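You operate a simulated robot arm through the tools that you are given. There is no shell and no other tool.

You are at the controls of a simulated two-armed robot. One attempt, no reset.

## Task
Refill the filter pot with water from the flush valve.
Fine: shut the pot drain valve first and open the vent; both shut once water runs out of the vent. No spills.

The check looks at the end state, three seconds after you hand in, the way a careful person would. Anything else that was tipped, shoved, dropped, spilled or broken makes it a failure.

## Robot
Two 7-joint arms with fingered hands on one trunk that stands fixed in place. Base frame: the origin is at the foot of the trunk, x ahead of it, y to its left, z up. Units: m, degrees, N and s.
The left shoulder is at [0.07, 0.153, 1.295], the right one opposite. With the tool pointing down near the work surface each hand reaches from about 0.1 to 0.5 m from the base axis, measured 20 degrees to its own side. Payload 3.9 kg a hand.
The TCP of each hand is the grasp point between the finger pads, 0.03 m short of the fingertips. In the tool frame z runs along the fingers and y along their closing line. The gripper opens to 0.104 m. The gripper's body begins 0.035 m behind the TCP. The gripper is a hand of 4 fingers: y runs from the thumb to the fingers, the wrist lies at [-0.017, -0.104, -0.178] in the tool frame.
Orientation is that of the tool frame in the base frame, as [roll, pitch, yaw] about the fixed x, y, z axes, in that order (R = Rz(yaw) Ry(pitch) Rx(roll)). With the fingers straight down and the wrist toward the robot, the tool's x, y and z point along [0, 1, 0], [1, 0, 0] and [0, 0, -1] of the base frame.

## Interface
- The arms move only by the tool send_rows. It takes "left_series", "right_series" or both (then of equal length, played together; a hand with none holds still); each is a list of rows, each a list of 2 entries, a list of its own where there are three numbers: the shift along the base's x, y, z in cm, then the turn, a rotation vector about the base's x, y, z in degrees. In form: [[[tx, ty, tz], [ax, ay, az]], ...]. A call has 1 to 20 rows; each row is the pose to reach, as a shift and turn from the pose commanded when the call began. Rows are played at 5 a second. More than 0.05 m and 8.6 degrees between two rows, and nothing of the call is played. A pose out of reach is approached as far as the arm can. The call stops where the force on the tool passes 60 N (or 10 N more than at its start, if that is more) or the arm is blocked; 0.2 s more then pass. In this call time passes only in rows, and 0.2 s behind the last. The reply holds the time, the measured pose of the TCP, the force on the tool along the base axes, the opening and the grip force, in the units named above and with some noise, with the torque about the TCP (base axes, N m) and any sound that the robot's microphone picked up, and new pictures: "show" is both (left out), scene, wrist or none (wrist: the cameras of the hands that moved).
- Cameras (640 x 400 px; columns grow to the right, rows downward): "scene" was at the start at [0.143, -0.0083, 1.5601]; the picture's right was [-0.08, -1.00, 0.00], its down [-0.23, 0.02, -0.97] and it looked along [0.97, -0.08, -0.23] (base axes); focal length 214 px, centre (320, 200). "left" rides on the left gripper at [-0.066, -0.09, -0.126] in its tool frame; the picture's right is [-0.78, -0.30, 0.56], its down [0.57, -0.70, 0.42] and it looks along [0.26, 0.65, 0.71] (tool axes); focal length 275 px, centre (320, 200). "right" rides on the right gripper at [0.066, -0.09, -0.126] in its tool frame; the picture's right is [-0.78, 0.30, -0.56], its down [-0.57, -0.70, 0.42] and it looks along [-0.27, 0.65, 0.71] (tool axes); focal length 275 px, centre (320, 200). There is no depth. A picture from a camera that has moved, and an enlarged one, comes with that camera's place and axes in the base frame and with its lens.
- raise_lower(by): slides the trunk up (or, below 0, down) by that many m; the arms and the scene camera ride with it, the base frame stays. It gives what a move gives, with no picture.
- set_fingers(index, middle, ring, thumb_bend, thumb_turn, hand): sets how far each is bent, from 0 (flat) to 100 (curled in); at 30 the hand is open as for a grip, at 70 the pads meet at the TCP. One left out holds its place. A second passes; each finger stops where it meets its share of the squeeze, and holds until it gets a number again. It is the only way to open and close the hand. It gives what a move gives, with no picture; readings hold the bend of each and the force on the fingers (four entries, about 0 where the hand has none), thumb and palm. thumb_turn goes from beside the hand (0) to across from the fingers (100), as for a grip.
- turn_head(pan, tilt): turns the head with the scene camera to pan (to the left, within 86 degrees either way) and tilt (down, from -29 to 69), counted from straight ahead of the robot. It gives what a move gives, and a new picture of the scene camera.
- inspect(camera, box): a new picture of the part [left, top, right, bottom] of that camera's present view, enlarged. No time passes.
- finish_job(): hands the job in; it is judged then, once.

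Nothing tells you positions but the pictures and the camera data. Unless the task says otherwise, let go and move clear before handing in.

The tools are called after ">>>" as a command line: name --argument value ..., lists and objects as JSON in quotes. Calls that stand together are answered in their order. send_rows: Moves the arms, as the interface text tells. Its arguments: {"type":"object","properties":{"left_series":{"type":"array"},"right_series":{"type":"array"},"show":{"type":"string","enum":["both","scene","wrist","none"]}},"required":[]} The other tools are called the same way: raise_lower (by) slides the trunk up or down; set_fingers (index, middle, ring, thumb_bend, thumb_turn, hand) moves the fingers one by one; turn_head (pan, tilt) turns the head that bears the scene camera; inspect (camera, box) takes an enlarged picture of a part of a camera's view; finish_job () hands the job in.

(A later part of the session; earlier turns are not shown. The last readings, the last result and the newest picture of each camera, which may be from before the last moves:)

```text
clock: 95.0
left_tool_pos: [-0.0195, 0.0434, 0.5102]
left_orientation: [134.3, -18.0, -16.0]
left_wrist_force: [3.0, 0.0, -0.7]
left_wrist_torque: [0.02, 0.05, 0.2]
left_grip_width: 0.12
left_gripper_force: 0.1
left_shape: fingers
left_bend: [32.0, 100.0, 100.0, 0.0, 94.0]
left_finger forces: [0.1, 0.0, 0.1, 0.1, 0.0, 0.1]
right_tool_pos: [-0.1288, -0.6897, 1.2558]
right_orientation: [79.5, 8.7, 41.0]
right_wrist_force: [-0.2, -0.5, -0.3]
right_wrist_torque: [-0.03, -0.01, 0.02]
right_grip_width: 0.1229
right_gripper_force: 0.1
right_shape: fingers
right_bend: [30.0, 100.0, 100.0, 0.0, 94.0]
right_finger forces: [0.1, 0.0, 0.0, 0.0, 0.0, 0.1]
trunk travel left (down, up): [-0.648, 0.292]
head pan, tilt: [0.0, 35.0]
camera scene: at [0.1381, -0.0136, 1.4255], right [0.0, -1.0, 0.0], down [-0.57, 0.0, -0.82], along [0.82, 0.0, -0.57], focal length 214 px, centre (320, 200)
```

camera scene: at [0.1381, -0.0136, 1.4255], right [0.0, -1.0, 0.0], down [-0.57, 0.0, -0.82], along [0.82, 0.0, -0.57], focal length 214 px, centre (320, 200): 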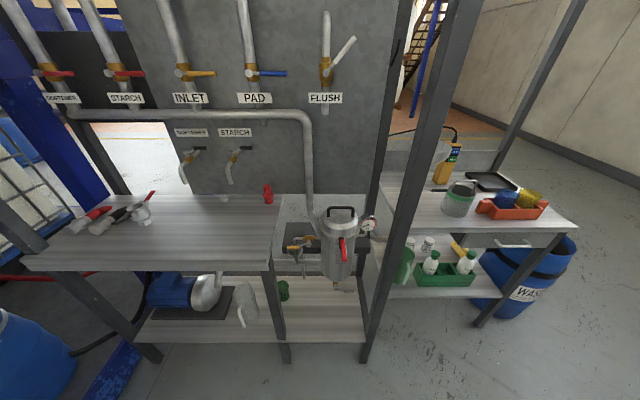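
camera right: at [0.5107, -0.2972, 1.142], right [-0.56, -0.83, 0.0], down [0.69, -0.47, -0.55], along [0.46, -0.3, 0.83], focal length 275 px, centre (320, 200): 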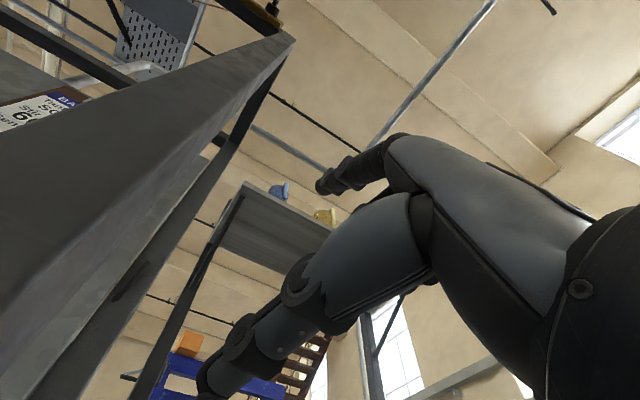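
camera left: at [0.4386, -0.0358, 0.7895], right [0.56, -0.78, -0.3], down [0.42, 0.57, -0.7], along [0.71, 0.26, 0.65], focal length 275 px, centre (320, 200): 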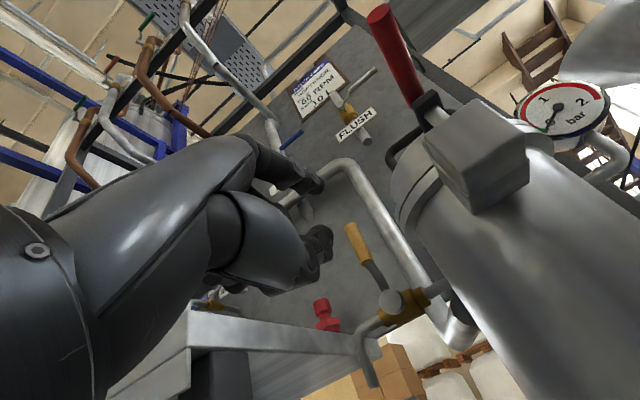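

Settled, and the robot is upright again. I'll check every object and valve for changes.

>>> inspect --camera "scene" --box '[264, 180, 392, 260]'

>>> inspect --camera "scene" --box '[130, 250, 322, 370]'

>>> inspect --camera "scene" --box '[370, 120, 594, 320]'

>>> inspect --camera "scene" --box '[40, 170, 280, 290]'

>>> inspect --camera "scene" --box '[264, 20, 392, 100]'

```text
5.00 times, centred on (328, 220) of scene
camera zoom: at [0.1381, -0.0136, 1.4255], right [0.0, -1.0, 0.0], down [-0.57, 0.0, -0.82], along [0.82, 0.0, -0.57], focal length 1072 px, centre (280, 100)
```

zoom: 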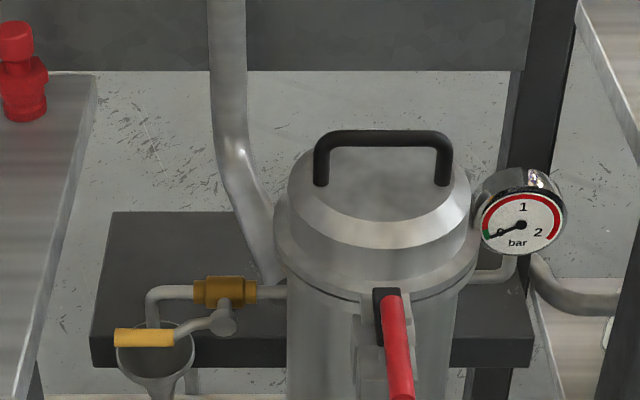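

```text
3.33 times, centred on (226, 310) of scene
camera zoom: at [0.1381, -0.0136, 1.4255], right [0.0, -1.0, 0.0], down [-0.57, 0.0, -0.82], along [0.82, 0.0, -0.57], focal length 715 px, centre (633, -167)
```

zoom: 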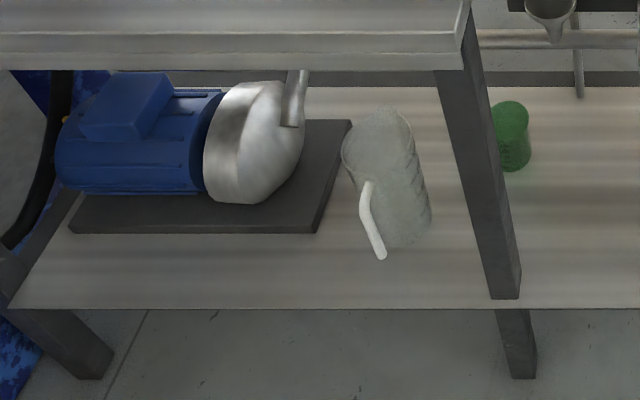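

```text
2.00 times, centred on (482, 220) of scene
camera zoom: at [0.1381, -0.0136, 1.4255], right [0.0, -1.0, 0.0], down [-0.57, 0.0, -0.82], along [0.82, 0.0, -0.57], focal length 429 px, centre (-4, 160)
```

zoom: 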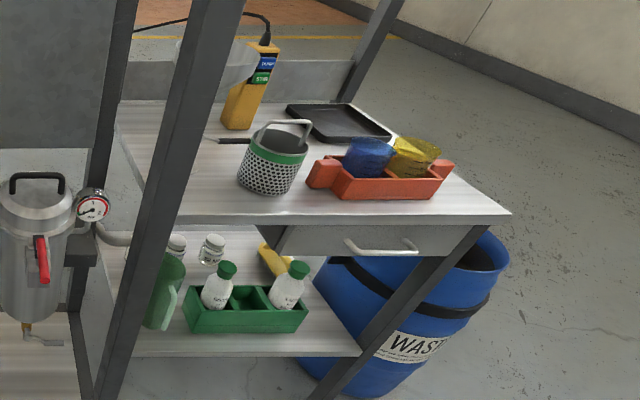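

```text
2.67 times, centred on (160, 230) of scene
camera zoom: at [0.1381, -0.0136, 1.4255], right [0.0, -1.0, 0.0], down [-0.57, 0.0, -0.82], along [0.82, 0.0, -0.57], focal length 572 px, centre (747, 120)
```

zoom: 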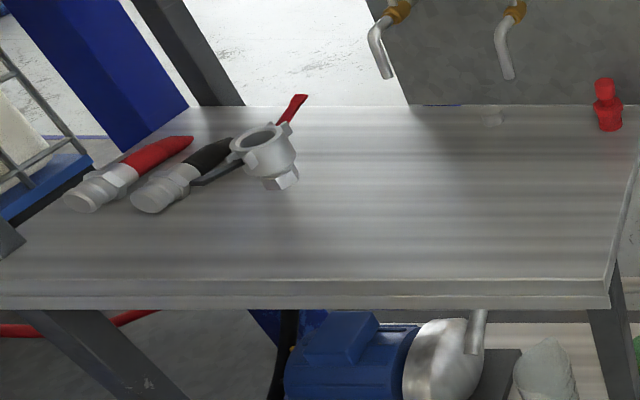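

```text
5.00 times, centred on (328, 60) of scene
camera zoom: at [0.1381, -0.0136, 1.4255], right [0.0, -1.0, 0.0], down [-0.57, 0.0, -0.82], along [0.82, 0.0, -0.57], focal length 1072 px, centre (280, 900)
```

zoom: 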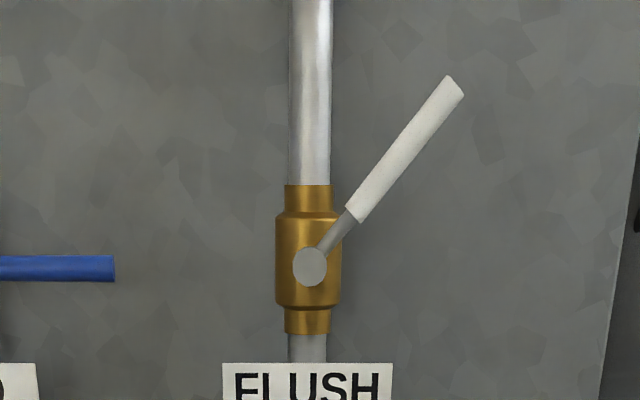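

>>> inspect --camera "scene" --box '[190, 180, 290, 243]'

>>> inspect --camera "scene" --box '[160, 120, 260, 183]'

```text
6.35 times, centred on (240, 212) of scene
camera zoom: at [0.1381, -0.0136, 1.4255], right [0.0, -1.0, 0.0], down [-0.57, 0.0, -0.82], along [0.82, 0.0, -0.57], focal length 1362 px, centre (828, 127)
```

zoom: 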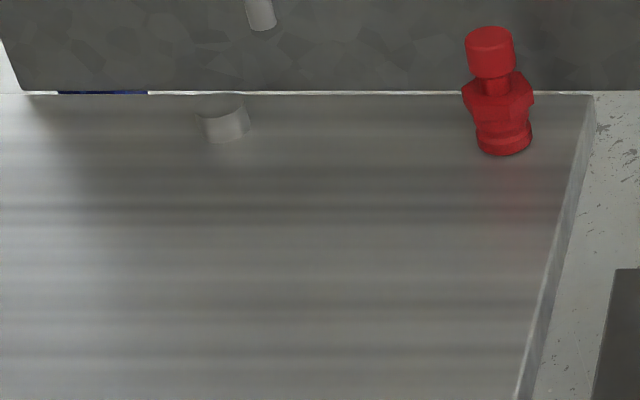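

```text
6.35 times, centred on (210, 152) of scene
camera zoom: at [0.1381, -0.0136, 1.4255], right [0.0, -1.0, 0.0], down [-0.57, 0.0, -0.82], along [0.82, 0.0, -0.57], focal length 1362 px, centre (1018, 508)
```

zoom: 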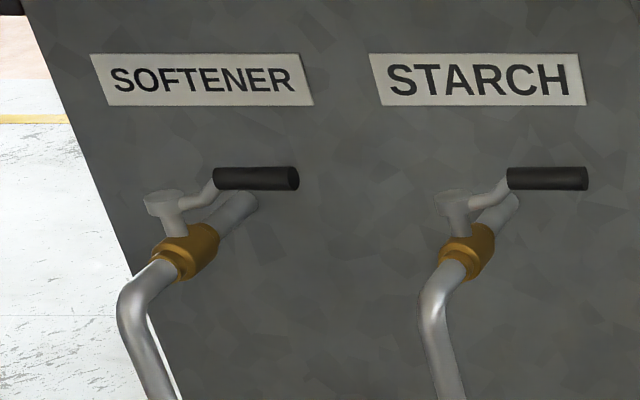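

All objects are still in place (the bench cup is upright and the vent and drain levers are unchanged; the flush lever is at about 55°). Now I need to see how my left arm is lying so I can bring it back safely.

>>> turn_head --pan 40 --tilt 69

>>> inspect --camera "left" --box '[0, 0, 640, 400]'

>>> inspect --camera "right" --box '[0, 0, 640, 400]'

```text
clock: 96.1
left_tool_pos: [-0.02, 0.0427, 0.5103]
left_orientation: [134.4, -18.0, -15.9]
left_wrist_force: [4.1, 0.0, 0.0]
left_wrist_torque: [-0.03, 0.07, 0.2]
left_grip_width: 0.1202
left_gripper_force: 0.1
left_shape: fingers
left_bend: [32.0, 100.0, 100.0, 0.0, 94.0]
left_finger forces: [0.0, 0.0, 0.1, 0.0, 0.0, 0.1]
right_tool_pos: [-0.1274, -0.6891, 1.2566]
right_orientation: [79.6, 8.7, 41.1]
right_wrist_force: [0.0, -0.7, 0.2]
right_wrist_torque: [0.01, -0.01, 0.02]
right_grip_width: 0.1228
right_gripper_force: 0.1
right_shape: fingers
right_bend: [30.0, 100.0, 100.0, 0.0, 94.0]
right_finger forces: [0.0, 0.0, 0.1, 0.0, 0.1, 0.0]
trunk travel left (down, up): [-0.648, 0.292]
head pan, tilt: [40.0, 68.8]
camera scene: at [0.093, 0.0224, 1.3818], right [0.64, -0.77, 0.0], down [-0.71, -0.6, -0.36], along [0.28, 0.23, -0.93], focal length 214 px, centre (320, 200)
```

scene: 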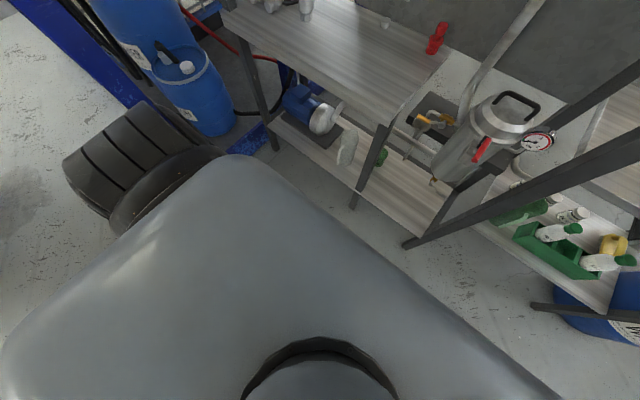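

```text
1.00 times, centred on (320, 200) of left (not enlarged: the box is as wide or as high as the picture)
camera zoom: at [-0.0442, 0.2086, 0.5128], right [-0.58, -0.03, -0.81], down [0.81, -0.04, -0.58], along [-0.01, -1.0, 0.05], focal length 275 px, centre (320, 200)
```

zoom: 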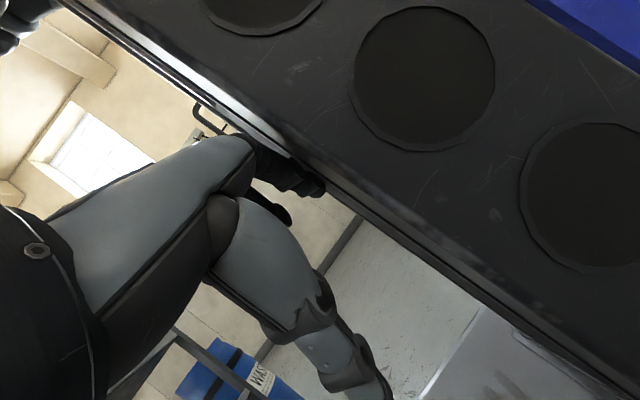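

```text
1.00 times, centred on (320, 200) of right (not enlarged: the box is as wide or as high as the picture)
camera zoom: at [-0.1616, -0.577, 1.1342], right [-0.95, -0.03, 0.31], down [-0.14, -0.84, -0.52], along [0.27, -0.54, 0.8], focal length 275 px, centre (320, 200)
```

zoom: 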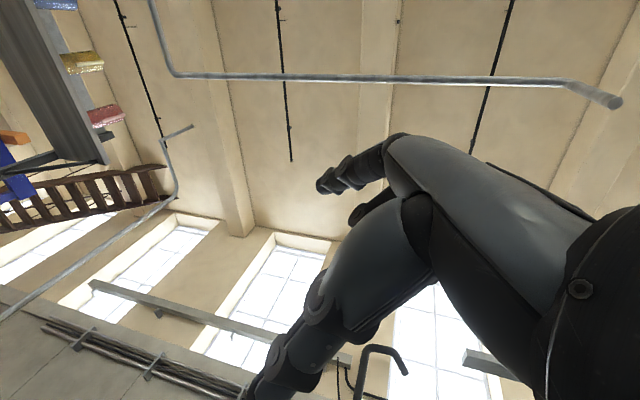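

The left hand is in front of my column, pointing right. I'll bring it forward and out first, then turn it back to facing forward.

>>> send_rows --left_series '[[[2, 1, 0], [0, 0, 0]], [[5, 2.5, 0], [0, 0, 0]], [[9, 4, 0], [0, 0, 0]], [[13, 6, 0], [0, 0, 0]], [[17, 8, 1], [0, 0, 0]]]' --show "none"

```text
clock: 96.8
left_tool_pos: [0.0459, 0.0777, 0.5154]
left_orientation: [133.2, -17.8, -14.8]
left_wrist_force: [0.2, -0.4, 0.2]
left_wrist_torque: [-0.03, 0.02, 0.02]
left_grip_width: 0.1226
left_gripper_force: 0.0
left_shape: fingers
left_bend: [30.0, 100.0, 100.0, 0.0, 95.0]
left_finger forces: [0.0, 0.0, 0.0, 0.0, 0.1, 0.1]
left hand out of reach, approached as far as the arm can: row 3
right_tool_pos: [-0.1265, -0.6745, 1.2574]
right_orientation: [79.5, 8.7, 41.1]
right_wrist_force: [-0.2, -0.2, 0.1]
right_wrist_torque: [0.0, 0.02, -0.01]
right_grip_width: 0.1229
right_gripper_force: 0.1
right_shape: fingers
right_bend: [30.0, 100.0, 100.0, 0.0, 94.0]
right_finger forces: [0.0, 0.1, 0.1, 0.1, 0.1, 0.0]
trunk travel left (down, up): [-0.648, 0.292]
head pan, tilt: [40.0, 68.8]
stopped in row 3 (left hand): the arm was blocked; the commanded pose is now the measured one
```

>>> send_rows --left_series '[[[1, 0.5, 0], [-2, -0.6, 3.5]], [[2, 1, 0], [-4, -1.1, 7]], [[3, 1.5, 0], [-7, -2, 12.7]], [[4, 2, 0], [-10, -2.8, 18.2]], [[6, 3, 0], [-13.5, -3.8, 24.5]], [[8, 4, 0], [-17, -4.8, 30.7]], [[10, 5, 1], [-20.5, -5.8, 37]]]' --show "none"

```text
clock: 98.3
left_tool_pos: [0.1142, 0.192, 0.5858]
left_orientation: [117.9, -22.4, 18.5]
left_wrist_force: [0.5, 0.4, -1.2]
left_wrist_torque: [-0.01, 0.01, 0.01]
left_grip_width: 0.1228
left_gripper_force: 0.1
left_shape: fingers
left_bend: [30.0, 100.0, 100.0, 0.0, 94.0]
left_finger forces: [0.0, 0.0, 0.0, 0.0, 0.0, 0.0]
left hand out of reach, approached as far as the arm can: row 1, 2, 3, 4, 5, 6, 7
right_tool_pos: [-0.129, -0.6586, 1.2583]
right_orientation: [79.3, 8.8, 40.9]
right_wrist_force: [-0.6, 0.5, 0.5]
right_wrist_torque: [0.06, 0.03, -0.07]
right_grip_width: 0.1227
right_gripper_force: 0.1
right_shape: fingers
right_bend: [30.0, 100.0, 100.0, 0.0, 94.0]
right_finger forces: [0.1, 0.0, 0.1, 0.0, 0.0, 0.2]
trunk travel left (down, up): [-0.648, 0.292]
head pan, tilt: [40.0, 68.8]
stopped in row 7 (left hand): the arm was blocked; the commanded pose is now the measured one
```

>>> send_rows --left_series '[[[2, 0.4, 1.5], [-3.6, -1, 6.4]], [[4, 0.8, 3], [-7.2, -2, 12.7]], [[6, 1.2, 5], [-10.7, -3, 19.1]], [[8, 1.6, 7], [-14.3, -4, 25.5]], [[10, 2, 9], [-17.9, -5, 31.9]], [[13, 2.4, 11.5], [-21.5, -6, 38.2]], [[16, 2.8, 14], [-25.1, -7, 44.6]], [[19, 3.2, 17], [-28.6, -8, 51]], [[22, 3.6, 20], [-32.2, -9, 57.3]], [[25, 4, 23], [-35.8, -10, 63.7]]]' --show "none"

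```text
clock: 98.7
left_tool_pos: [0.1229, 0.203, 0.597]
left_orientation: [116.5, -22.5, 21.4]
left_wrist_force: [-0.6, -9.3, 4.1]
left_wrist_torque: [0.36, 0.09, 0.23]
left_grip_width: 0.1227
left_gripper_force: 0.1
left_shape: fingers
left_bend: [30.0, 100.0, 100.0, 0.0, 94.0]
left_finger forces: [0.1, 0.0, 0.1, 0.0, 0.0, 0.0]
right_tool_pos: [-0.1278, -0.6514, 1.2551]
right_orientation: [79.6, 8.6, 41.0]
right_wrist_force: [-1.2, 0.0, -0.9]
right_wrist_torque: [0.0, 0.01, 0.08]
right_grip_width: 0.1229
right_gripper_force: 0.1
right_shape: fingers
right_bend: [30.0, 100.0, 100.0, 0.0, 94.0]
right_finger forces: [0.1, 0.1, 0.0, 0.1, 0.0, 0.1]
trunk travel left (down, up): [-0.648, 0.292]
head pan, tilt: [40.0, 68.8]
stopped in row 1 (left hand): the arm was blocked; the commanded pose is now the measured one
```

>>> turn_head --pan 75 --tilt 60

>>> inspect --camera "left" --box '[0, 0, 640, 400]'

```text
clock: 99.7
left_tool_pos: [0.1215, 0.2036, 0.5976]
left_orientation: [116.3, -22.4, 21.6]
left_wrist_force: [0.0, 3.7, 3.8]
left_wrist_torque: [0.19, 0.1, -0.08]
left_grip_width: 0.1229
left_gripper_force: 0.1
left_shape: fingers
left_bend: [30.0, 100.0, 100.0, 0.0, 94.0]
left_finger forces: [0.0, 0.0, 0.0, 0.0, 0.0, 0.1]
right_tool_pos: [-0.1276, -0.6526, 1.2555]
right_orientation: [79.6, 8.6, 41.2]
right_wrist_force: [-0.1, 0.7, 0.0]
right_wrist_torque: [0.04, 0.0, -0.03]
right_grip_width: 0.1226
right_gripper_force: 0.2
right_shape: fingers
right_bend: [30.0, 100.0, 100.0, 0.0, 94.0]
right_finger forces: [0.1, 0.0, 0.1, 0.1, 0.1, 0.0]
trunk travel left (down, up): [-0.648, 0.292]
head pan, tilt: [75.0, 60.0]
camera scene: at [0.0669, 0.051, 1.3912], right [0.97, -0.26, 0.0], down [-0.23, -0.84, -0.5], along [0.13, 0.48, -0.87], focal length 214 px, centre (320, 200)
```

scene: 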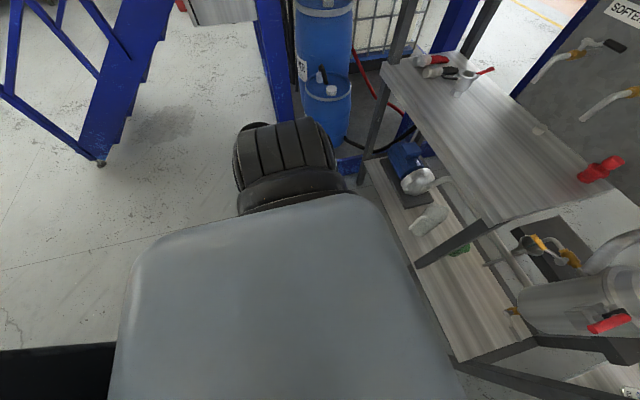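

```text
1.00 times, centred on (320, 200) of left (not enlarged: the box is as wide or as high as the picture)
camera zoom: at [0.0183, 0.3249, 0.5496], right [-0.35, -0.53, -0.77], down [0.81, 0.24, -0.54], along [0.47, -0.81, 0.34], focal length 275 px, centre (320, 200)
```

zoom: 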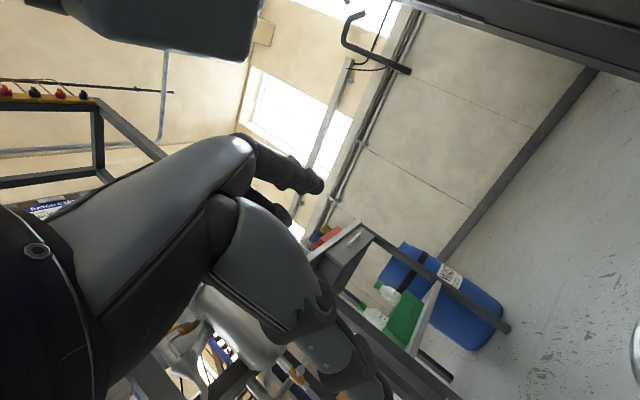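

>>> send_rows --left_series '[[[0.5, 0.2, 1], [-1, -0.3, 1.7]], [[1, 0.4, 2], [-2, -0.6, 3.4]], [[1.5, 0.6, 3], [-3.5, -1, 6]], [[2.5, 0.8, 4], [-5, -1.4, 9]], [[3.5, 1, 5], [-6.8, -1.9, 12]], [[4.5, 1.2, 6], [-8.5, -2.4, 15]], [[5.5, 1.4, 7], [-10.2, -2.9, 18]], [[6.5, 1.6, 8], [-12, -3.4, 21]]]' --show "none"

```text
clock: 100.2
left_tool_pos: [0.1287, 0.214, 0.6056]
left_orientation: [114.3, -22.2, 24.2]
left_wrist_force: [-0.2, 0.2, 0.5]
left_wrist_torque: [0.02, -0.01, 0.03]
left_grip_width: 0.1229
left_gripper_force: 0.0
left_shape: fingers
left_bend: [30.0, 100.0, 100.0, 0.0, 94.0]
left_finger forces: [0.1, 0.1, 0.0, 0.0, 0.0, 0.0]
right_tool_pos: [-0.1282, -0.6382, 1.2558]
right_orientation: [79.6, 8.6, 41.1]
right_wrist_force: [-0.1, 0.5, -0.5]
right_wrist_torque: [0.0, -0.01, -0.03]
right_grip_width: 0.1229
right_gripper_force: 0.0
right_shape: fingers
right_bend: [30.0, 100.0, 100.0, 0.0, 94.0]
right_finger forces: [0.0, 0.0, 0.1, 0.0, 0.0, 0.1]
trunk travel left (down, up): [-0.648, 0.292]
head pan, tilt: [75.0, 60.0]
stopped in row 2 (left hand): the arm was blocked; the commanded pose is now the measured one
```

>>> send_rows --left_series '[[[1, 1, 0.5], [0, 0, 0]], [[2, 2, 1], [0, 0, 0]], [[3, 3, 1.5], [0, 0, 0]], [[4, 4, 2], [0, 0, 0]]]' --show "none"

```text
clock: 100.5
left_tool_pos: [0.136, 0.2264, 0.606]
left_orientation: [115.8, -21.7, 23.7]
left_wrist_force: [-2.3, -4.9, 6.9]
left_wrist_torque: [0.32, 0.09, 0.22]
left_grip_width: 0.1227
left_gripper_force: 0.1
left_shape: fingers
left_bend: [30.0, 100.0, 100.0, 0.0, 94.0]
left_finger forces: [0.1, 0.1, 0.0, 0.0, 0.0, 0.1]
right_tool_pos: [-0.1272, -0.6249, 1.2569]
right_orientation: [79.5, 8.7, 41.1]
right_wrist_force: [0.2, -1.0, 0.0]
right_wrist_torque: [-0.03, -0.03, 0.05]
right_grip_width: 0.1229
right_gripper_force: 0.0
right_shape: fingers
right_bend: [30.0, 100.0, 100.0, 0.0, 94.0]
right_finger forces: [0.0, 0.1, 0.0, 0.0, 0.0, 0.0]
trunk travel left (down, up): [-0.648, 0.292]
head pan, tilt: [75.0, 60.0]
stopped in row 1 (left hand): the arm was blocked; the commanded pose is now the measured one
```

>>> send_rows --left_series '[[[0, 0, 0], [0, 0, 2]], [[0, 0, 0], [0, 0, 4]], [[0, 0, 0], [0, 0, 6]], [[0, 0, 0], [0, 0, 8]]]' --show "none"

>>> send_rows --left_series '[[[0, 0, 0.7], [0, 0, 0]], [[0, 0, 1.4], [0, 0, 0]], [[0, 0, 2.1], [0, 0, 0]], [[0, 0, 2.8], [0, 0, 0]]]' --show "none"

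>>> send_rows --left_series '[[[0.7, 0, 0], [0, 0, 0]], [[1.4, 0, 0], [0, 0, 0]], [[2.1, 0, 0], [0, 0, 0]], [[2.8, 0, 0], [0, 0, 0]]]' --show "none"

```text
clock: 101.4
left_tool_pos: [0.1355, 0.24, 0.6069]
left_orientation: [116.3, -22.1, 30.0]
left_wrist_force: [1.4, -3.0, -4.2]
left_wrist_torque: [-0.14, -0.14, 0.05]
left_grip_width: 0.1227
left_gripper_force: 0.1
left_shape: fingers
left_bend: [30.0, 100.0, 100.0, 0.0, 94.0]
left_finger forces: [0.0, 0.0, 0.1, 0.0, 0.0, 0.1]
right_tool_pos: [-0.1283, -0.6129, 1.2558]
right_orientation: [79.4, 8.7, 41.0]
right_wrist_force: [0.1, 0.2, 0.5]
right_wrist_torque: [0.0, 0.03, -0.05]
right_grip_width: 0.1225
right_gripper_force: 0.0
right_shape: fingers
right_bend: [30.0, 100.0, 100.0, 0.0, 94.0]
right_finger forces: [0.0, 0.1, 0.0, 0.0, 0.1, 0.0]
trunk travel left (down, up): [-0.648, 0.292]
head pan, tilt: [75.0, 60.0]
stopped in row 4 (left hand): the arm was blocked; the commanded pose is now the measured one
```

```text
clock: 101.9
left_tool_pos: [0.1344, 0.2543, 0.6173]
left_orientation: [114.6, -22.5, 30.6]
left_wrist_force: [0.3, 0.5, -0.9]
left_wrist_torque: [-0.02, -0.01, 0.01]
left_grip_width: 0.123
left_gripper_force: 0.1
left_shape: fingers
left_bend: [30.0, 100.0, 100.0, 0.0, 94.0]
left_finger forces: [0.1, 0.0, 0.0, 0.0, 0.0, 0.1]
right_tool_pos: [-0.1249, -0.5998, 1.258]
right_orientation: [79.3, 8.8, 41.4]
right_wrist_force: [1.0, -0.3, 0.1]
right_wrist_torque: [0.05, 0.01, -0.02]
right_grip_width: 0.1227
right_gripper_force: 0.1
right_shape: fingers
right_bend: [30.0, 100.0, 100.0, 0.0, 94.0]
right_finger forces: [0.0, 0.1, 0.0, 0.0, 0.0, 0.1]
trunk travel left (down, up): [-0.648, 0.292]
head pan, tilt: [75.0, 60.0]
stopped in row 2 (left hand): the arm was blocked; the commanded pose is now the measured one
```

```text
clock: 102.6
left_tool_pos: [0.1531, 0.2603, 0.6137]
left_orientation: [116.3, -22.4, 29.9]
left_wrist_force: [1.4, -4.0, -3.5]
left_wrist_torque: [-0.18, -0.11, 0.04]
left_grip_width: 0.123
left_gripper_force: 0.1
left_shape: fingers
left_bend: [30.0, 100.0, 100.0, 0.0, 94.0]
left_finger forces: [0.1, 0.0, 0.0, 0.0, 0.0, 0.0]
right_tool_pos: [-0.1117, -0.5946, 1.2638]
right_orientation: [79.3, 9.6, 43.2]
right_wrist_force: [-0.5, -0.2, 0.9]
right_wrist_torque: [0.03, 0.03, 0.0]
right_grip_width: 0.1227
right_gripper_force: 0.0
right_shape: fingers
right_bend: [30.0, 100.0, 100.0, 0.0, 94.0]
right_finger forces: [0.1, 0.1, 0.1, 0.0, 0.0, 0.0]
trunk travel left (down, up): [-0.648, 0.292]
head pan, tilt: [75.0, 60.0]
stopped in row 3 (left hand): the arm was blocked; the commanded pose is now the measured one
```

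>>> turn_head --pan 0 --tilt 35

>>> inspect --camera "left" --box '[0, 0, 640, 400]'

>>> inspect --camera "right" --box '[0, 0, 640, 400]'

```text
clock: 104.1
left_tool_pos: [0.1522, 0.2615, 0.6144]
left_orientation: [116.6, -22.5, 29.8]
left_wrist_force: [0.5, -1.4, -4.1]
left_wrist_torque: [-0.16, -0.08, 0.05]
left_grip_width: 0.1228
left_gripper_force: 0.0
left_shape: fingers
left_bend: [30.0, 100.0, 100.0, 0.0, 94.0]
left_finger forces: [0.1, 0.1, 0.1, 0.0, 0.0, 0.0]
right_tool_pos: [-0.1152, -0.5937, 1.2626]
right_orientation: [79.2, 9.5, 42.9]
right_wrist_force: [-0.1, -0.2, 0.6]
right_wrist_torque: [-0.02, 0.04, 0.0]
right_grip_width: 0.1226
right_gripper_force: 0.0
right_shape: fingers
right_bend: [30.0, 100.0, 100.0, 0.0, 94.0]
right_finger forces: [0.1, 0.1, 0.0, 0.0, 0.1, 0.0]
trunk travel left (down, up): [-0.648, 0.292]
head pan, tilt: [0.0, 35.0]
camera scene: at [0.1377, -0.0133, 1.4255], right [0.0, -1.0, 0.0], down [-0.57, 0.0, -0.82], along [0.82, 0.0, -0.57], focal length 214 px, centre (320, 200)
```

scene: 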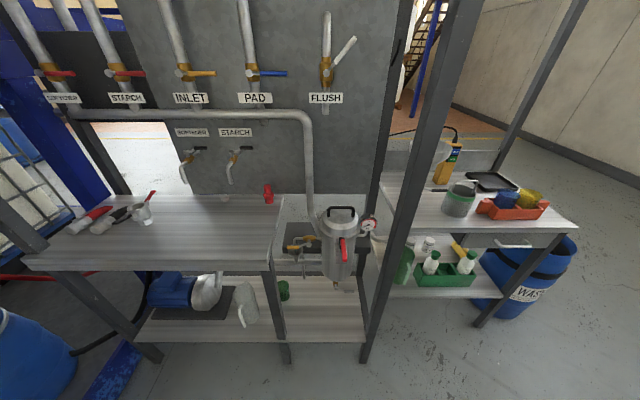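

```text
1.00 times, centred on (320, 200) of left (not enlarged: the box is as wide or as high as the picture)
camera zoom: at [0.0312, 0.369, 0.5674], right [-0.27, -0.58, -0.77], down [0.76, 0.36, -0.53], along [0.59, -0.73, 0.34], focal length 275 px, centre (320, 200)
```

zoom: 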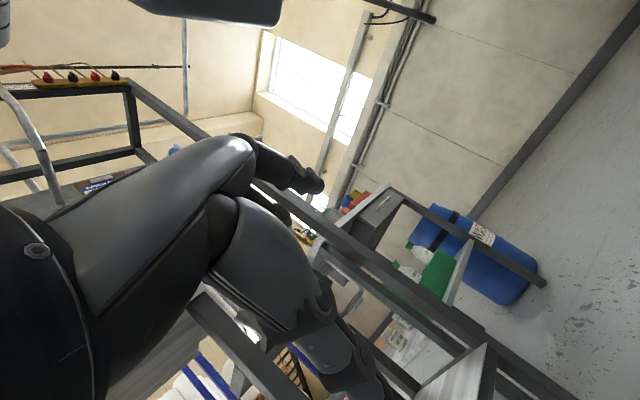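

```text
1.00 times, centred on (320, 200) of right (not enlarged: the box is as wide or as high as the picture)
camera zoom: at [-0.1528, -0.4854, 1.1393], right [-0.95, -0.06, 0.31], down [-0.11, -0.86, -0.51], along [0.3, -0.51, 0.8], focal length 275 px, centre (320, 200)
```

zoom: 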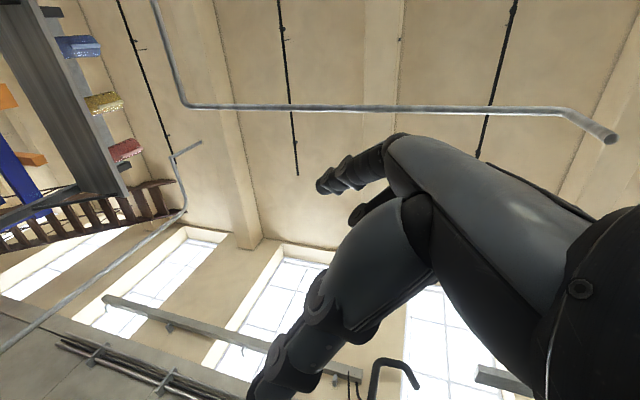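

>>> send_rows --left_series '[[[1, 1.5, 0], [0, 0, 0]], [[2, 3, 0], [0, 0, 0]], [[3, 4.5, 0], [0, 0, 0]], [[4, 6, 0], [0, 0, 0]]]' --show "none"

>>> send_rows --left_series '[[[1.5, 1, 0], [0, 0, 3]], [[3, 2, 0], [0, 0, 6]], [[4.5, 3, 0], [0, 0, 9]], [[6, 4, 0], [0, 0, 12]]]' --show "none"

>>> send_rows --left_series '[[[1.5, 1, 0], [0, 0, 3]], [[3, 2, 0], [0, 0, 6]], [[4.5, 3, 0], [0, 0, 9]], [[6, 4, 0], [0, 0, 12]]]' --show "none"

```text
clock: 105.1
left_tool_pos: [0.182, 0.303, 0.6467]
left_orientation: [115.7, -22.4, 30.3]
left_wrist_force: [-0.1, 0.9, 1.2]
left_wrist_torque: [-0.04, -0.01, -0.01]
left_grip_width: 0.123
left_gripper_force: 0.0
left_shape: fingers
left_bend: [30.0, 100.0, 100.0, 0.0, 94.0]
left_finger forces: [0.0, 0.0, 0.0, 0.1, 0.0, 0.0]
left hand out of reach, approached as far as the arm can: row 1, 2, 3, 4
right_tool_pos: [-0.1135, -0.5945, 1.2628]
right_orientation: [79.2, 9.5, 43.1]
right_wrist_force: [0.9, -0.1, 0.1]
right_wrist_torque: [0.02, 0.01, -0.01]
right_grip_width: 0.1226
right_gripper_force: 0.1
right_shape: fingers
right_bend: [30.0, 100.0, 100.0, 0.0, 94.0]
right_finger forces: [0.1, 0.0, 0.0, 0.0, 0.0, 0.0]
trunk travel left (down, up): [-0.648, 0.292]
head pan, tilt: [0.0, 35.0]
```

```text
clock: 106.1
left_tool_pos: [0.2382, 0.3304, 0.6611]
left_orientation: [115.6, -22.5, 42.3]
left_wrist_force: [-0.4, 0.2, -0.8]
left_wrist_torque: [-0.03, 0.02, -0.01]
left_grip_width: 0.1227
left_gripper_force: 0.0
left_shape: fingers
left_bend: [30.0, 100.0, 100.0, 0.0, 94.0]
left_finger forces: [0.0, 0.1, 0.1, 0.1, 0.1, 0.0]
left hand out of reach, approached as far as the arm can: row 1, 2, 3, 4
right_tool_pos: [-0.1133, -0.5949, 1.2619]
right_orientation: [79.1, 9.6, 43.1]
right_wrist_force: [-0.5, -0.4, -0.5]
right_wrist_torque: [0.01, 0.0, 0.03]
right_grip_width: 0.1228
right_gripper_force: 0.1
right_shape: fingers
right_bend: [30.0, 100.0, 100.0, 0.0, 94.0]
right_finger forces: [0.1, 0.0, 0.1, 0.0, 0.0, 0.0]
trunk travel left (down, up): [-0.648, 0.292]
head pan, tilt: [0.0, 35.0]
```

```text
clock: 107.1
left_tool_pos: [0.2912, 0.3569, 0.6781]
left_orientation: [115.4, -22.7, 54.4]
left_wrist_force: [0.3, 0.2, 0.0]
left_wrist_torque: [0.0, 0.02, 0.01]
left_grip_width: 0.1229
left_gripper_force: 0.0
left_shape: fingers
left_bend: [30.0, 100.0, 100.0, 0.0, 94.0]
left_finger forces: [0.1, 0.0, 0.1, 0.0, 0.0, 0.0]
left hand out of reach, approached as far as the arm can: row 1, 2, 3, 4
right_tool_pos: [-0.1136, -0.5952, 1.2626]
right_orientation: [79.1, 9.6, 43.1]
right_wrist_force: [0.5, 0.2, -0.2]
right_wrist_torque: [0.01, -0.03, 0.01]
right_grip_width: 0.123
right_gripper_force: 0.1
right_shape: fingers
right_bend: [30.0, 100.0, 100.0, 0.0, 94.0]
right_finger forces: [0.0, 0.0, 0.0, 0.0, 0.0, 0.0]
trunk travel left (down, up): [-0.648, 0.292]
head pan, tilt: [0.0, 35.0]
```

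The left arm is free again and tracking well. I'll turn it to face forward and raise it to working height.

>>> send_rows --left_series '[[[1, 0, 3], [-3.2, -1.9, 3.3]], [[2, -0.5, 6], [-6.5, -3.8, 6.6]], [[4, -1, 9], [-9.7, -5.7, 9.8]], [[6, -1.5, 12], [-13, -7.6, 13.1]], [[8, -2, 15], [-16.2, -9.6, 16.4]], [[10.5, -3, 18], [-19.5, -11.5, 19.7]], [[13, -4, 21], [-22.7, -13.4, 22.9]], [[15, -5, 24], [-26, -15.3, 26.2]], [[17, -6, 27], [-29.2, -17.2, 29.5]]]' --show "scene"

```text
clock: 109.1
left_tool_pos: [0.4625, 0.2999, 0.9445]
left_orientation: [89.5, 0.5, 89.7]
left_wrist_force: [0.1, 0.4, -0.2]
left_wrist_torque: [0.01, -0.01, 0.03]
left_grip_width: 0.1229
left_gripper_force: 0.0
left_shape: fingers
left_bend: [30.0, 100.0, 100.0, 0.0, 94.0]
left_finger forces: [0.0, 0.0, 0.1, 0.1, 0.1, 0.0]
right_tool_pos: [-0.1128, -0.596, 1.262]
right_orientation: [79.2, 9.5, 43.1]
right_wrist_force: [1.2, 0.9, -0.3]
right_wrist_torque: [0.02, -0.03, -0.04]
right_grip_width: 0.1229
right_gripper_force: 0.0
right_shape: fingers
right_bend: [30.0, 100.0, 100.0, 0.0, 94.0]
right_finger forces: [0.1, 0.0, 0.0, 0.0, 0.0, 0.1]
trunk travel left (down, up): [-0.648, 0.292]
head pan, tilt: [0.0, 35.0]
camera scene: at [0.1379, -0.0141, 1.4255], right [0.0, -1.0, 0.0], down [-0.57, 0.0, -0.82], along [0.82, 0.0, -0.57], focal length 214 px, centre (320, 200)
```

scene: 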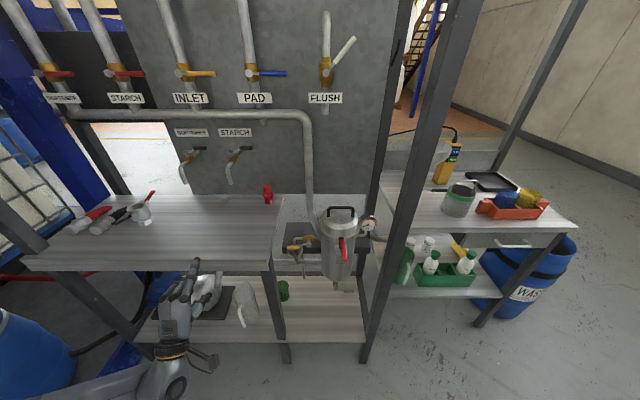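

I'll do the rest with the left arm alone, since nothing obstructs it near the flush valve, and leave the right arm parked out to the side. First I'll raise the left hand to flush height, staying well in front.

>>> send_rows --left_series '[[[4, 0, 0], [0, 0, 0]], [[8, -1, 2], [0, 0, 0]], [[11, -2, 6], [0, 0, 0]], [[12, -3, 10], [0, 0, 0]], [[12, -4, 14], [0, 0, 0]], [[12, -5, 18], [0, 0, 0]], [[12, -7, 22], [0, 0, 0]], [[12, -9, 26], [0, 0, 0]], [[12, -11, 30], [0, 0, 0]], [[12, -14, 34], [0, 0, 0]], [[12, -17, 37.5], [0, 0, 0]], [[12, -20, 40], [0, 0, 0]]]' --show "scene"

```text
refused: row 3 steps farther than a row can; nothing moved
```

>>> send_rows --left_series '[[[4, 0, 0], [0, 0, 0]], [[8, -1, 2], [0, 0, 0]], [[10.5, -2, 5.5], [0, 0, 0]], [[12, -3, 9.5], [0, 0, 0]], [[12, -4, 13.5], [0, 0, 0]], [[12, -5, 17.5], [0, 0, 0]], [[12, -7, 21.5], [0, 0, 0]], [[12, -9, 25.5], [0, 0, 0]], [[12, -11, 29.5], [0, 0, 0]], [[12, -14, 33], [0, 0, 0]], [[12, -17, 36.5], [0, 0, 0]], [[12, -20, 39.5], [0, 0, 0]]]' --show "scene"

```text
clock: 111.7
left_tool_pos: [0.5793, 0.0966, 1.3388]
left_orientation: [89.5, 0.5, 89.5]
left_wrist_force: [-0.1, -0.1, 0.1]
left_wrist_torque: [0.0, 0.02, -0.02]
left_grip_width: 0.1229
left_gripper_force: 0.0
left_shape: fingers
left_bend: [30.0, 100.0, 100.0, 0.0, 95.0]
left_finger forces: [0.1, 0.1, 0.0, 0.0, 0.0, 0.1]
right_tool_pos: [-0.1134, -0.5973, 1.261]
right_orientation: [79.3, 9.4, 43.0]
right_wrist_force: [-0.6, -0.8, -0.2]
right_wrist_torque: [0.02, 0.0, 0.05]
right_grip_width: 0.1226
right_gripper_force: 0.2
right_shape: fingers
right_bend: [30.0, 100.0, 100.0, 0.0, 94.0]
right_finger forces: [0.0, 0.0, 0.1, 0.1, 0.0, 0.0]
trunk travel left (down, up): [-0.648, 0.292]
head pan, tilt: [0.0, 35.0]
camera scene: at [0.138, -0.0161, 1.4255], right [0.0, -1.0, 0.0], down [-0.57, 0.0, -0.82], along [0.82, 0.0, -0.57], focal length 214 px, centre (320, 200)
```

scene: 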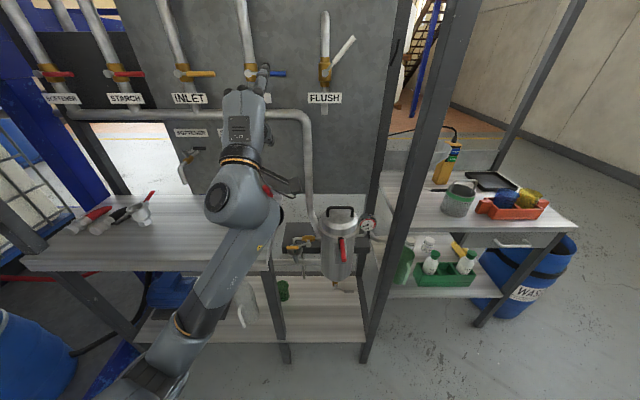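

>>> send_rows --left_series '[[[1, -3, 0], [0, 0, 0]], [[2, -6, 0.2], [0, 0, 0]], [[3, -9, 0.3], [0, 0, 0]], [[4, -12, 0.4], [0, 0, 0]], [[5, -15, 0.5], [0, 0, 0]], [[6, -18, 0.6], [0, 0, 0]], [[8, -20, 0.6], [0, 0, 0]], [[11, -20.5, 0.6], [0, 0, 0]], [[14, -20.5, 0.6], [0, 0, 0]]]' --show "both"

>>> inspect --camera "scene" --box '[264, 20, 392, 100]'

>>> inspect --camera "scene" --box '[264, 190, 392, 270]'

```text
clock: 113.7
left_tool_pos: [0.7232, -0.1079, 1.3434]
left_orientation: [89.5, 0.5, 89.6]
left_wrist_force: [0.2, 0.5, -0.2]
left_wrist_torque: [-0.02, -0.03, 0.0]
left_grip_width: 0.1229
left_gripper_force: 0.0
left_shape: fingers
left_bend: [30.0, 100.0, 100.0, 0.0, 95.0]
left_finger forces: [0.0, 0.1, 0.0, 0.0, 0.0, 0.0]
right_tool_pos: [-0.1124, -0.5948, 1.2626]
right_orientation: [79.1, 9.6, 43.1]
right_wrist_force: [-1.1, -0.8, -0.5]
right_wrist_torque: [0.01, -0.02, -0.01]
right_grip_width: 0.1229
right_gripper_force: 0.1
right_shape: fingers
right_bend: [30.0, 100.0, 100.0, 0.0, 94.0]
right_finger forces: [0.0, 0.0, 0.0, 0.1, 0.1, 0.1]
trunk travel left (down, up): [-0.648, 0.292]
head pan, tilt: [0.0, 35.0]
camera scene: at [0.1388, -0.0136, 1.4254], right [0.0, -1.0, 0.0], down [-0.57, 0.0, -0.82], along [0.82, 0.0, -0.57], focal length 214 px, centre (320, 200)
camera left: at [0.5981, -0.1723, 1.2549], right [0.55, -0.78, -0.28], down [0.43, 0.56, -0.7], along [0.71, 0.27, 0.65], focal length 275 px, centre (320, 200)
```

scene: 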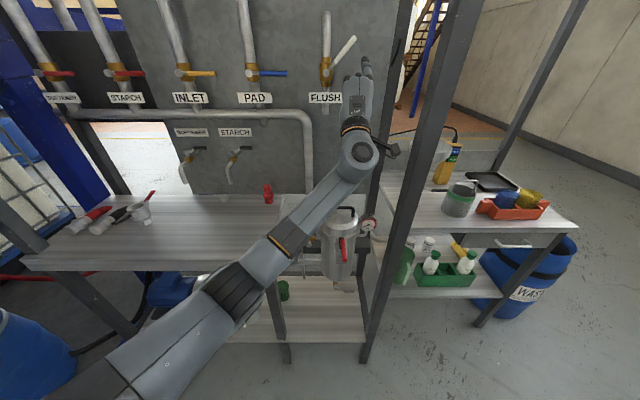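
left: 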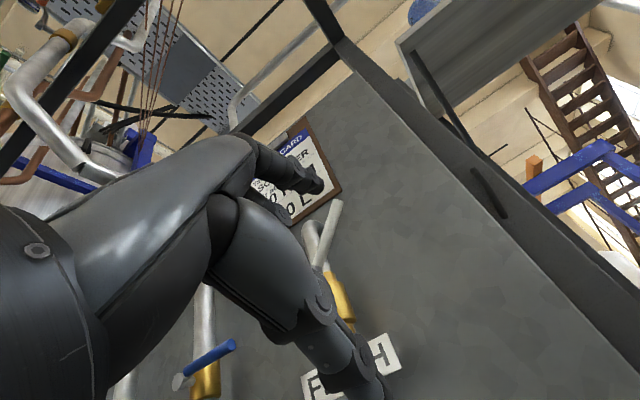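

```text
5.00 times, centred on (328, 60) of scene
camera zoom: at [0.1388, -0.0136, 1.4254], right [0.0, -1.0, 0.0], down [-0.57, 0.0, -0.82], along [0.82, 0.0, -0.57], focal length 1072 px, centre (280, 900)
```

zoom: 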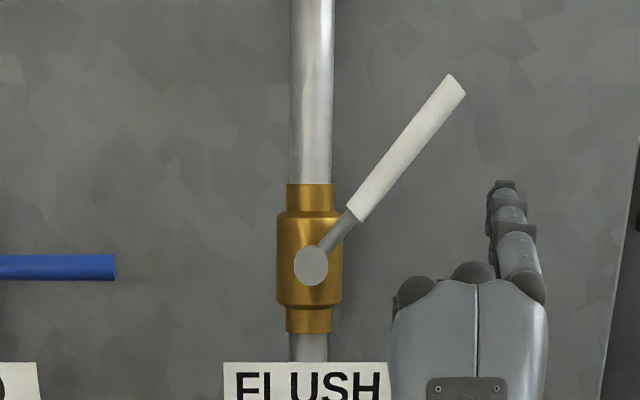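

```text
5.00 times, centred on (328, 230) of scene
camera zoom: at [0.1388, -0.0136, 1.4254], right [0.0, -1.0, 0.0], down [-0.57, 0.0, -0.82], along [0.82, 0.0, -0.57], focal length 1072 px, centre (280, 50)
```

zoom: 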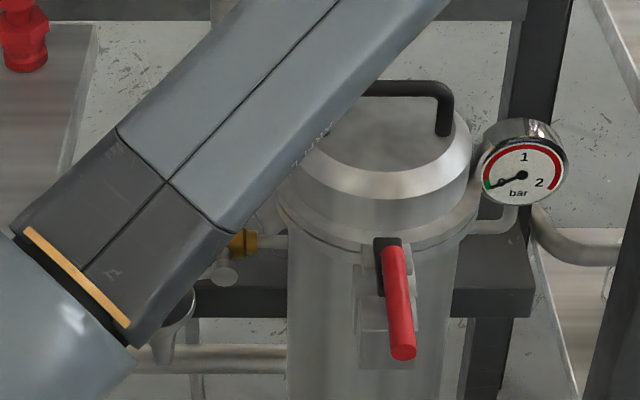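

Tracking is excellent with this arm. I'll go forward to bring the finger beside and below the flush lever.

>>> send_rows --left_series '[[[3, 0.3, -0.4], [0, 0, 0]], [[6, 0.6, -0.7], [0, 0, 0]], [[9.2, 0.8, -0.8], [0, 0, 0]]]' --show "wrist"

>>> inspect --camera "scene" --box '[264, 20, 392, 100]'

```text
clock: 114.5
left_tool_pos: [0.814, -0.0983, 1.3377]
left_orientation: [89.4, 0.6, 89.7]
left_wrist_force: [0.1, -0.1, 0.4]
left_wrist_torque: [0.01, -0.01, -0.01]
left_grip_width: 0.1232
left_gripper_force: 0.0
left_shape: fingers
left_bend: [30.0, 100.0, 100.0, 0.0, 95.0]
left_finger forces: [0.1, 0.1, 0.1, 0.0, 0.0, 0.1]
right_tool_pos: [-0.1132, -0.5961, 1.2614]
right_orientation: [79.3, 9.4, 43.1]
right_wrist_force: [0.3, -0.4, 0.4]
right_wrist_torque: [-0.06, -0.02, -0.01]
right_grip_width: 0.1227
right_gripper_force: 0.0
right_shape: fingers
right_bend: [30.0, 100.0, 100.0, 0.0, 94.0]
right_finger forces: [0.1, 0.1, 0.1, 0.1, 0.0, 0.0]
trunk travel left (down, up): [-0.648, 0.292]
head pan, tilt: [0.0, 35.0]
camera left: at [0.6888, -0.1641, 1.2476], right [0.56, -0.78, -0.28], down [0.44, 0.56, -0.7], along [0.71, 0.27, 0.65], focal length 275 px, centre (320, 200)
```

left: 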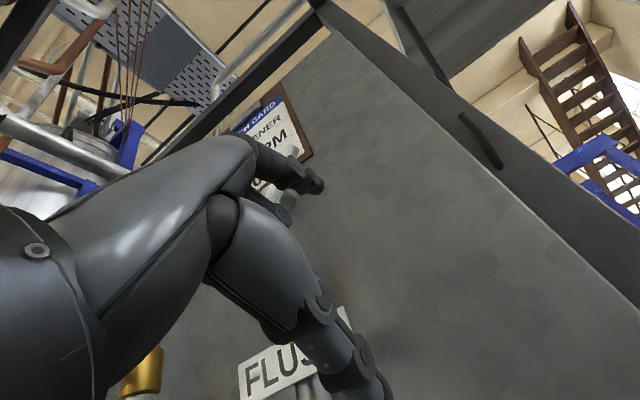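

```text
5.00 times, centred on (328, 60) of scene
camera zoom: at [0.1378, -0.0146, 1.4255], right [0.0, -1.0, 0.0], down [-0.57, 0.0, -0.82], along [0.82, 0.0, -0.57], focal length 1072 px, centre (280, 900)
```

zoom: 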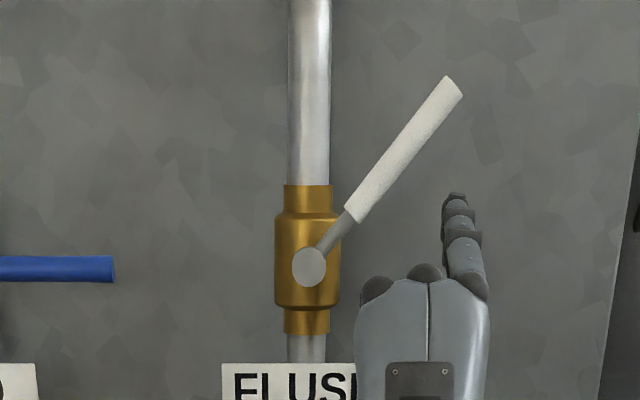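

Finger is in place. I'll sweep the flush lever up toward vertical.

>>> send_rows --left_series '[[[0, 0.7, 0.8], [0, 0, 0]], [[0, 1.4, 1.65], [0, 0, 0]], [[0, 2, 2.3], [0, 0, 0]], [[0, 2.5, 2.9], [0, 0, 0]], [[0, 3.05, 3.35], [0, 0, 0]], [[0, 3.6, 3.75], [0, 0, 0]], [[0, 4.25, 4.1], [0, 0, 0]]]' --show "none"

>>> inspect --camera "scene" --box '[264, 10, 392, 90]'

>>> inspect --camera "scene" --box '[264, 190, 392, 270]'

```text
clock: 116.1
left_tool_pos: [0.8146, -0.0543, 1.3771]
left_orientation: [89.6, 0.5, 89.5]
left_wrist_force: [0.3, -3.0, -0.4]
left_wrist_torque: [0.14, 0.05, -0.05]
left_grip_width: 0.1214
left_gripper_force: 1.3
left_shape: fingers
left_bend: [31.0, 100.0, 100.0, 0.0, 95.0]
left_finger forces: [2.8, 0.1, 0.0, 0.1, 0.0, 0.0]
right_tool_pos: [-0.1131, -0.5966, 1.2623]
right_orientation: [79.3, 9.5, 43.1]
right_wrist_force: [-0.5, -0.3, -0.6]
right_wrist_torque: [0.01, 0.01, -0.02]
right_grip_width: 0.1228
right_gripper_force: 0.1
right_shape: fingers
right_bend: [30.0, 100.0, 100.0, 0.0, 94.0]
right_finger forces: [0.0, 0.0, 0.1, 0.1, 0.0, 0.0]
trunk travel left (down, up): [-0.648, 0.292]
head pan, tilt: [0.0, 35.0]
```

```text
5.00 times, centred on (328, 50) of scene
camera zoom: at [0.1384, -0.0143, 1.4254], right [0.0, -1.0, 0.0], down [-0.57, 0.0, -0.82], along [0.82, 0.0, -0.57], focal length 1072 px, centre (280, 950)
```

zoom: 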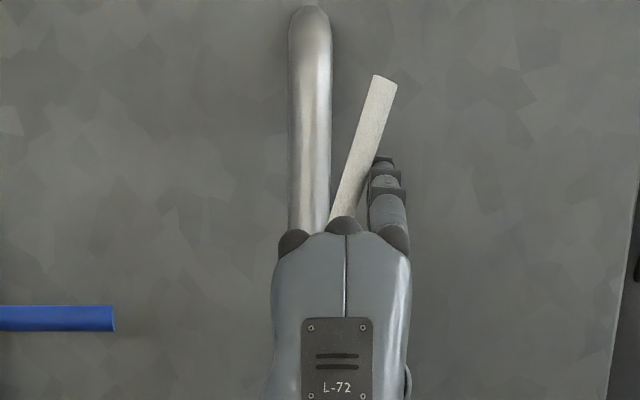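

```text
5.00 times, centred on (328, 230) of scene
camera zoom: at [0.1384, -0.0143, 1.4254], right [0.0, -1.0, 0.0], down [-0.57, 0.0, -0.82], along [0.82, 0.0, -0.57], focal length 1072 px, centre (280, 50)
```

zoom: 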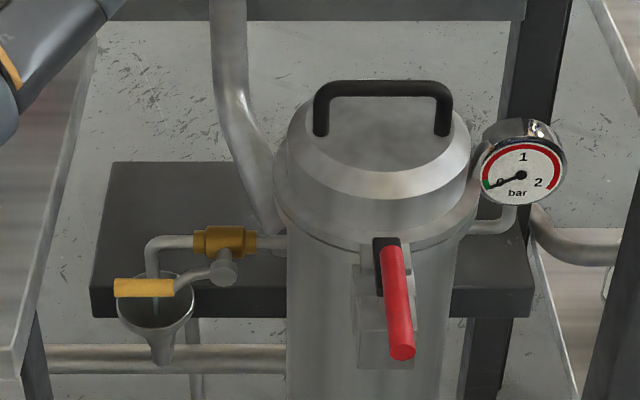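

The lever is at about 75°, and there may be a stream at the vent spout now. I'll zoom in to confirm.

>>> inspect --camera "scene" --box '[280, 230, 328, 260]'

>>> inspect --camera "scene" --box '[280, 230, 360, 280]'

```text
13.33 times, centred on (304, 245) of scene
camera zoom: at [0.1384, -0.0143, 1.4254], right [0.0, -1.0, 0.0], down [-0.57, 0.0, -0.82], along [0.82, 0.0, -0.57], focal length 2860 px, centre (533, -400)
```

zoom: 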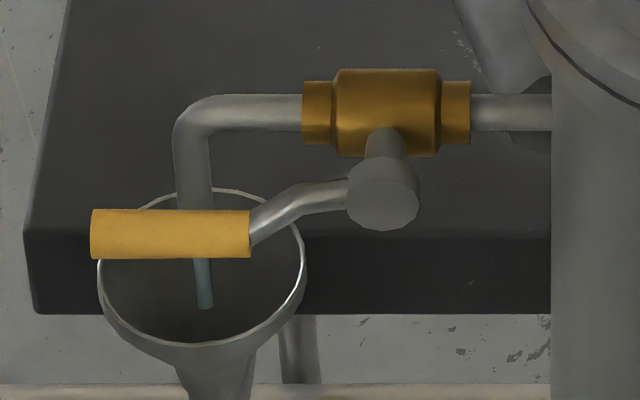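

```text
8.00 times, centred on (320, 255) of scene
camera zoom: at [0.1384, -0.0143, 1.4254], right [0.0, -1.0, 0.0], down [-0.57, 0.0, -0.82], along [0.82, 0.0, -0.57], focal length 1716 px, centre (320, -240)
```

zoom: 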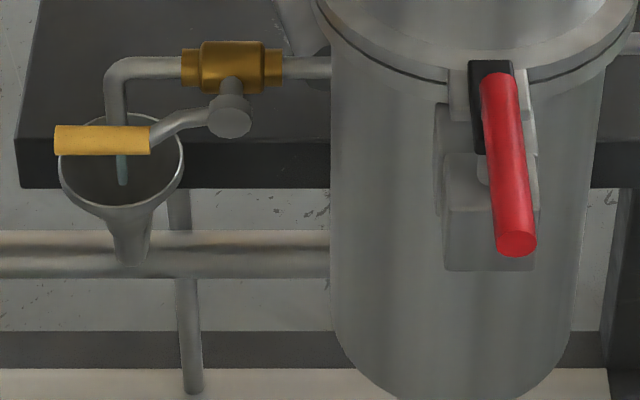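

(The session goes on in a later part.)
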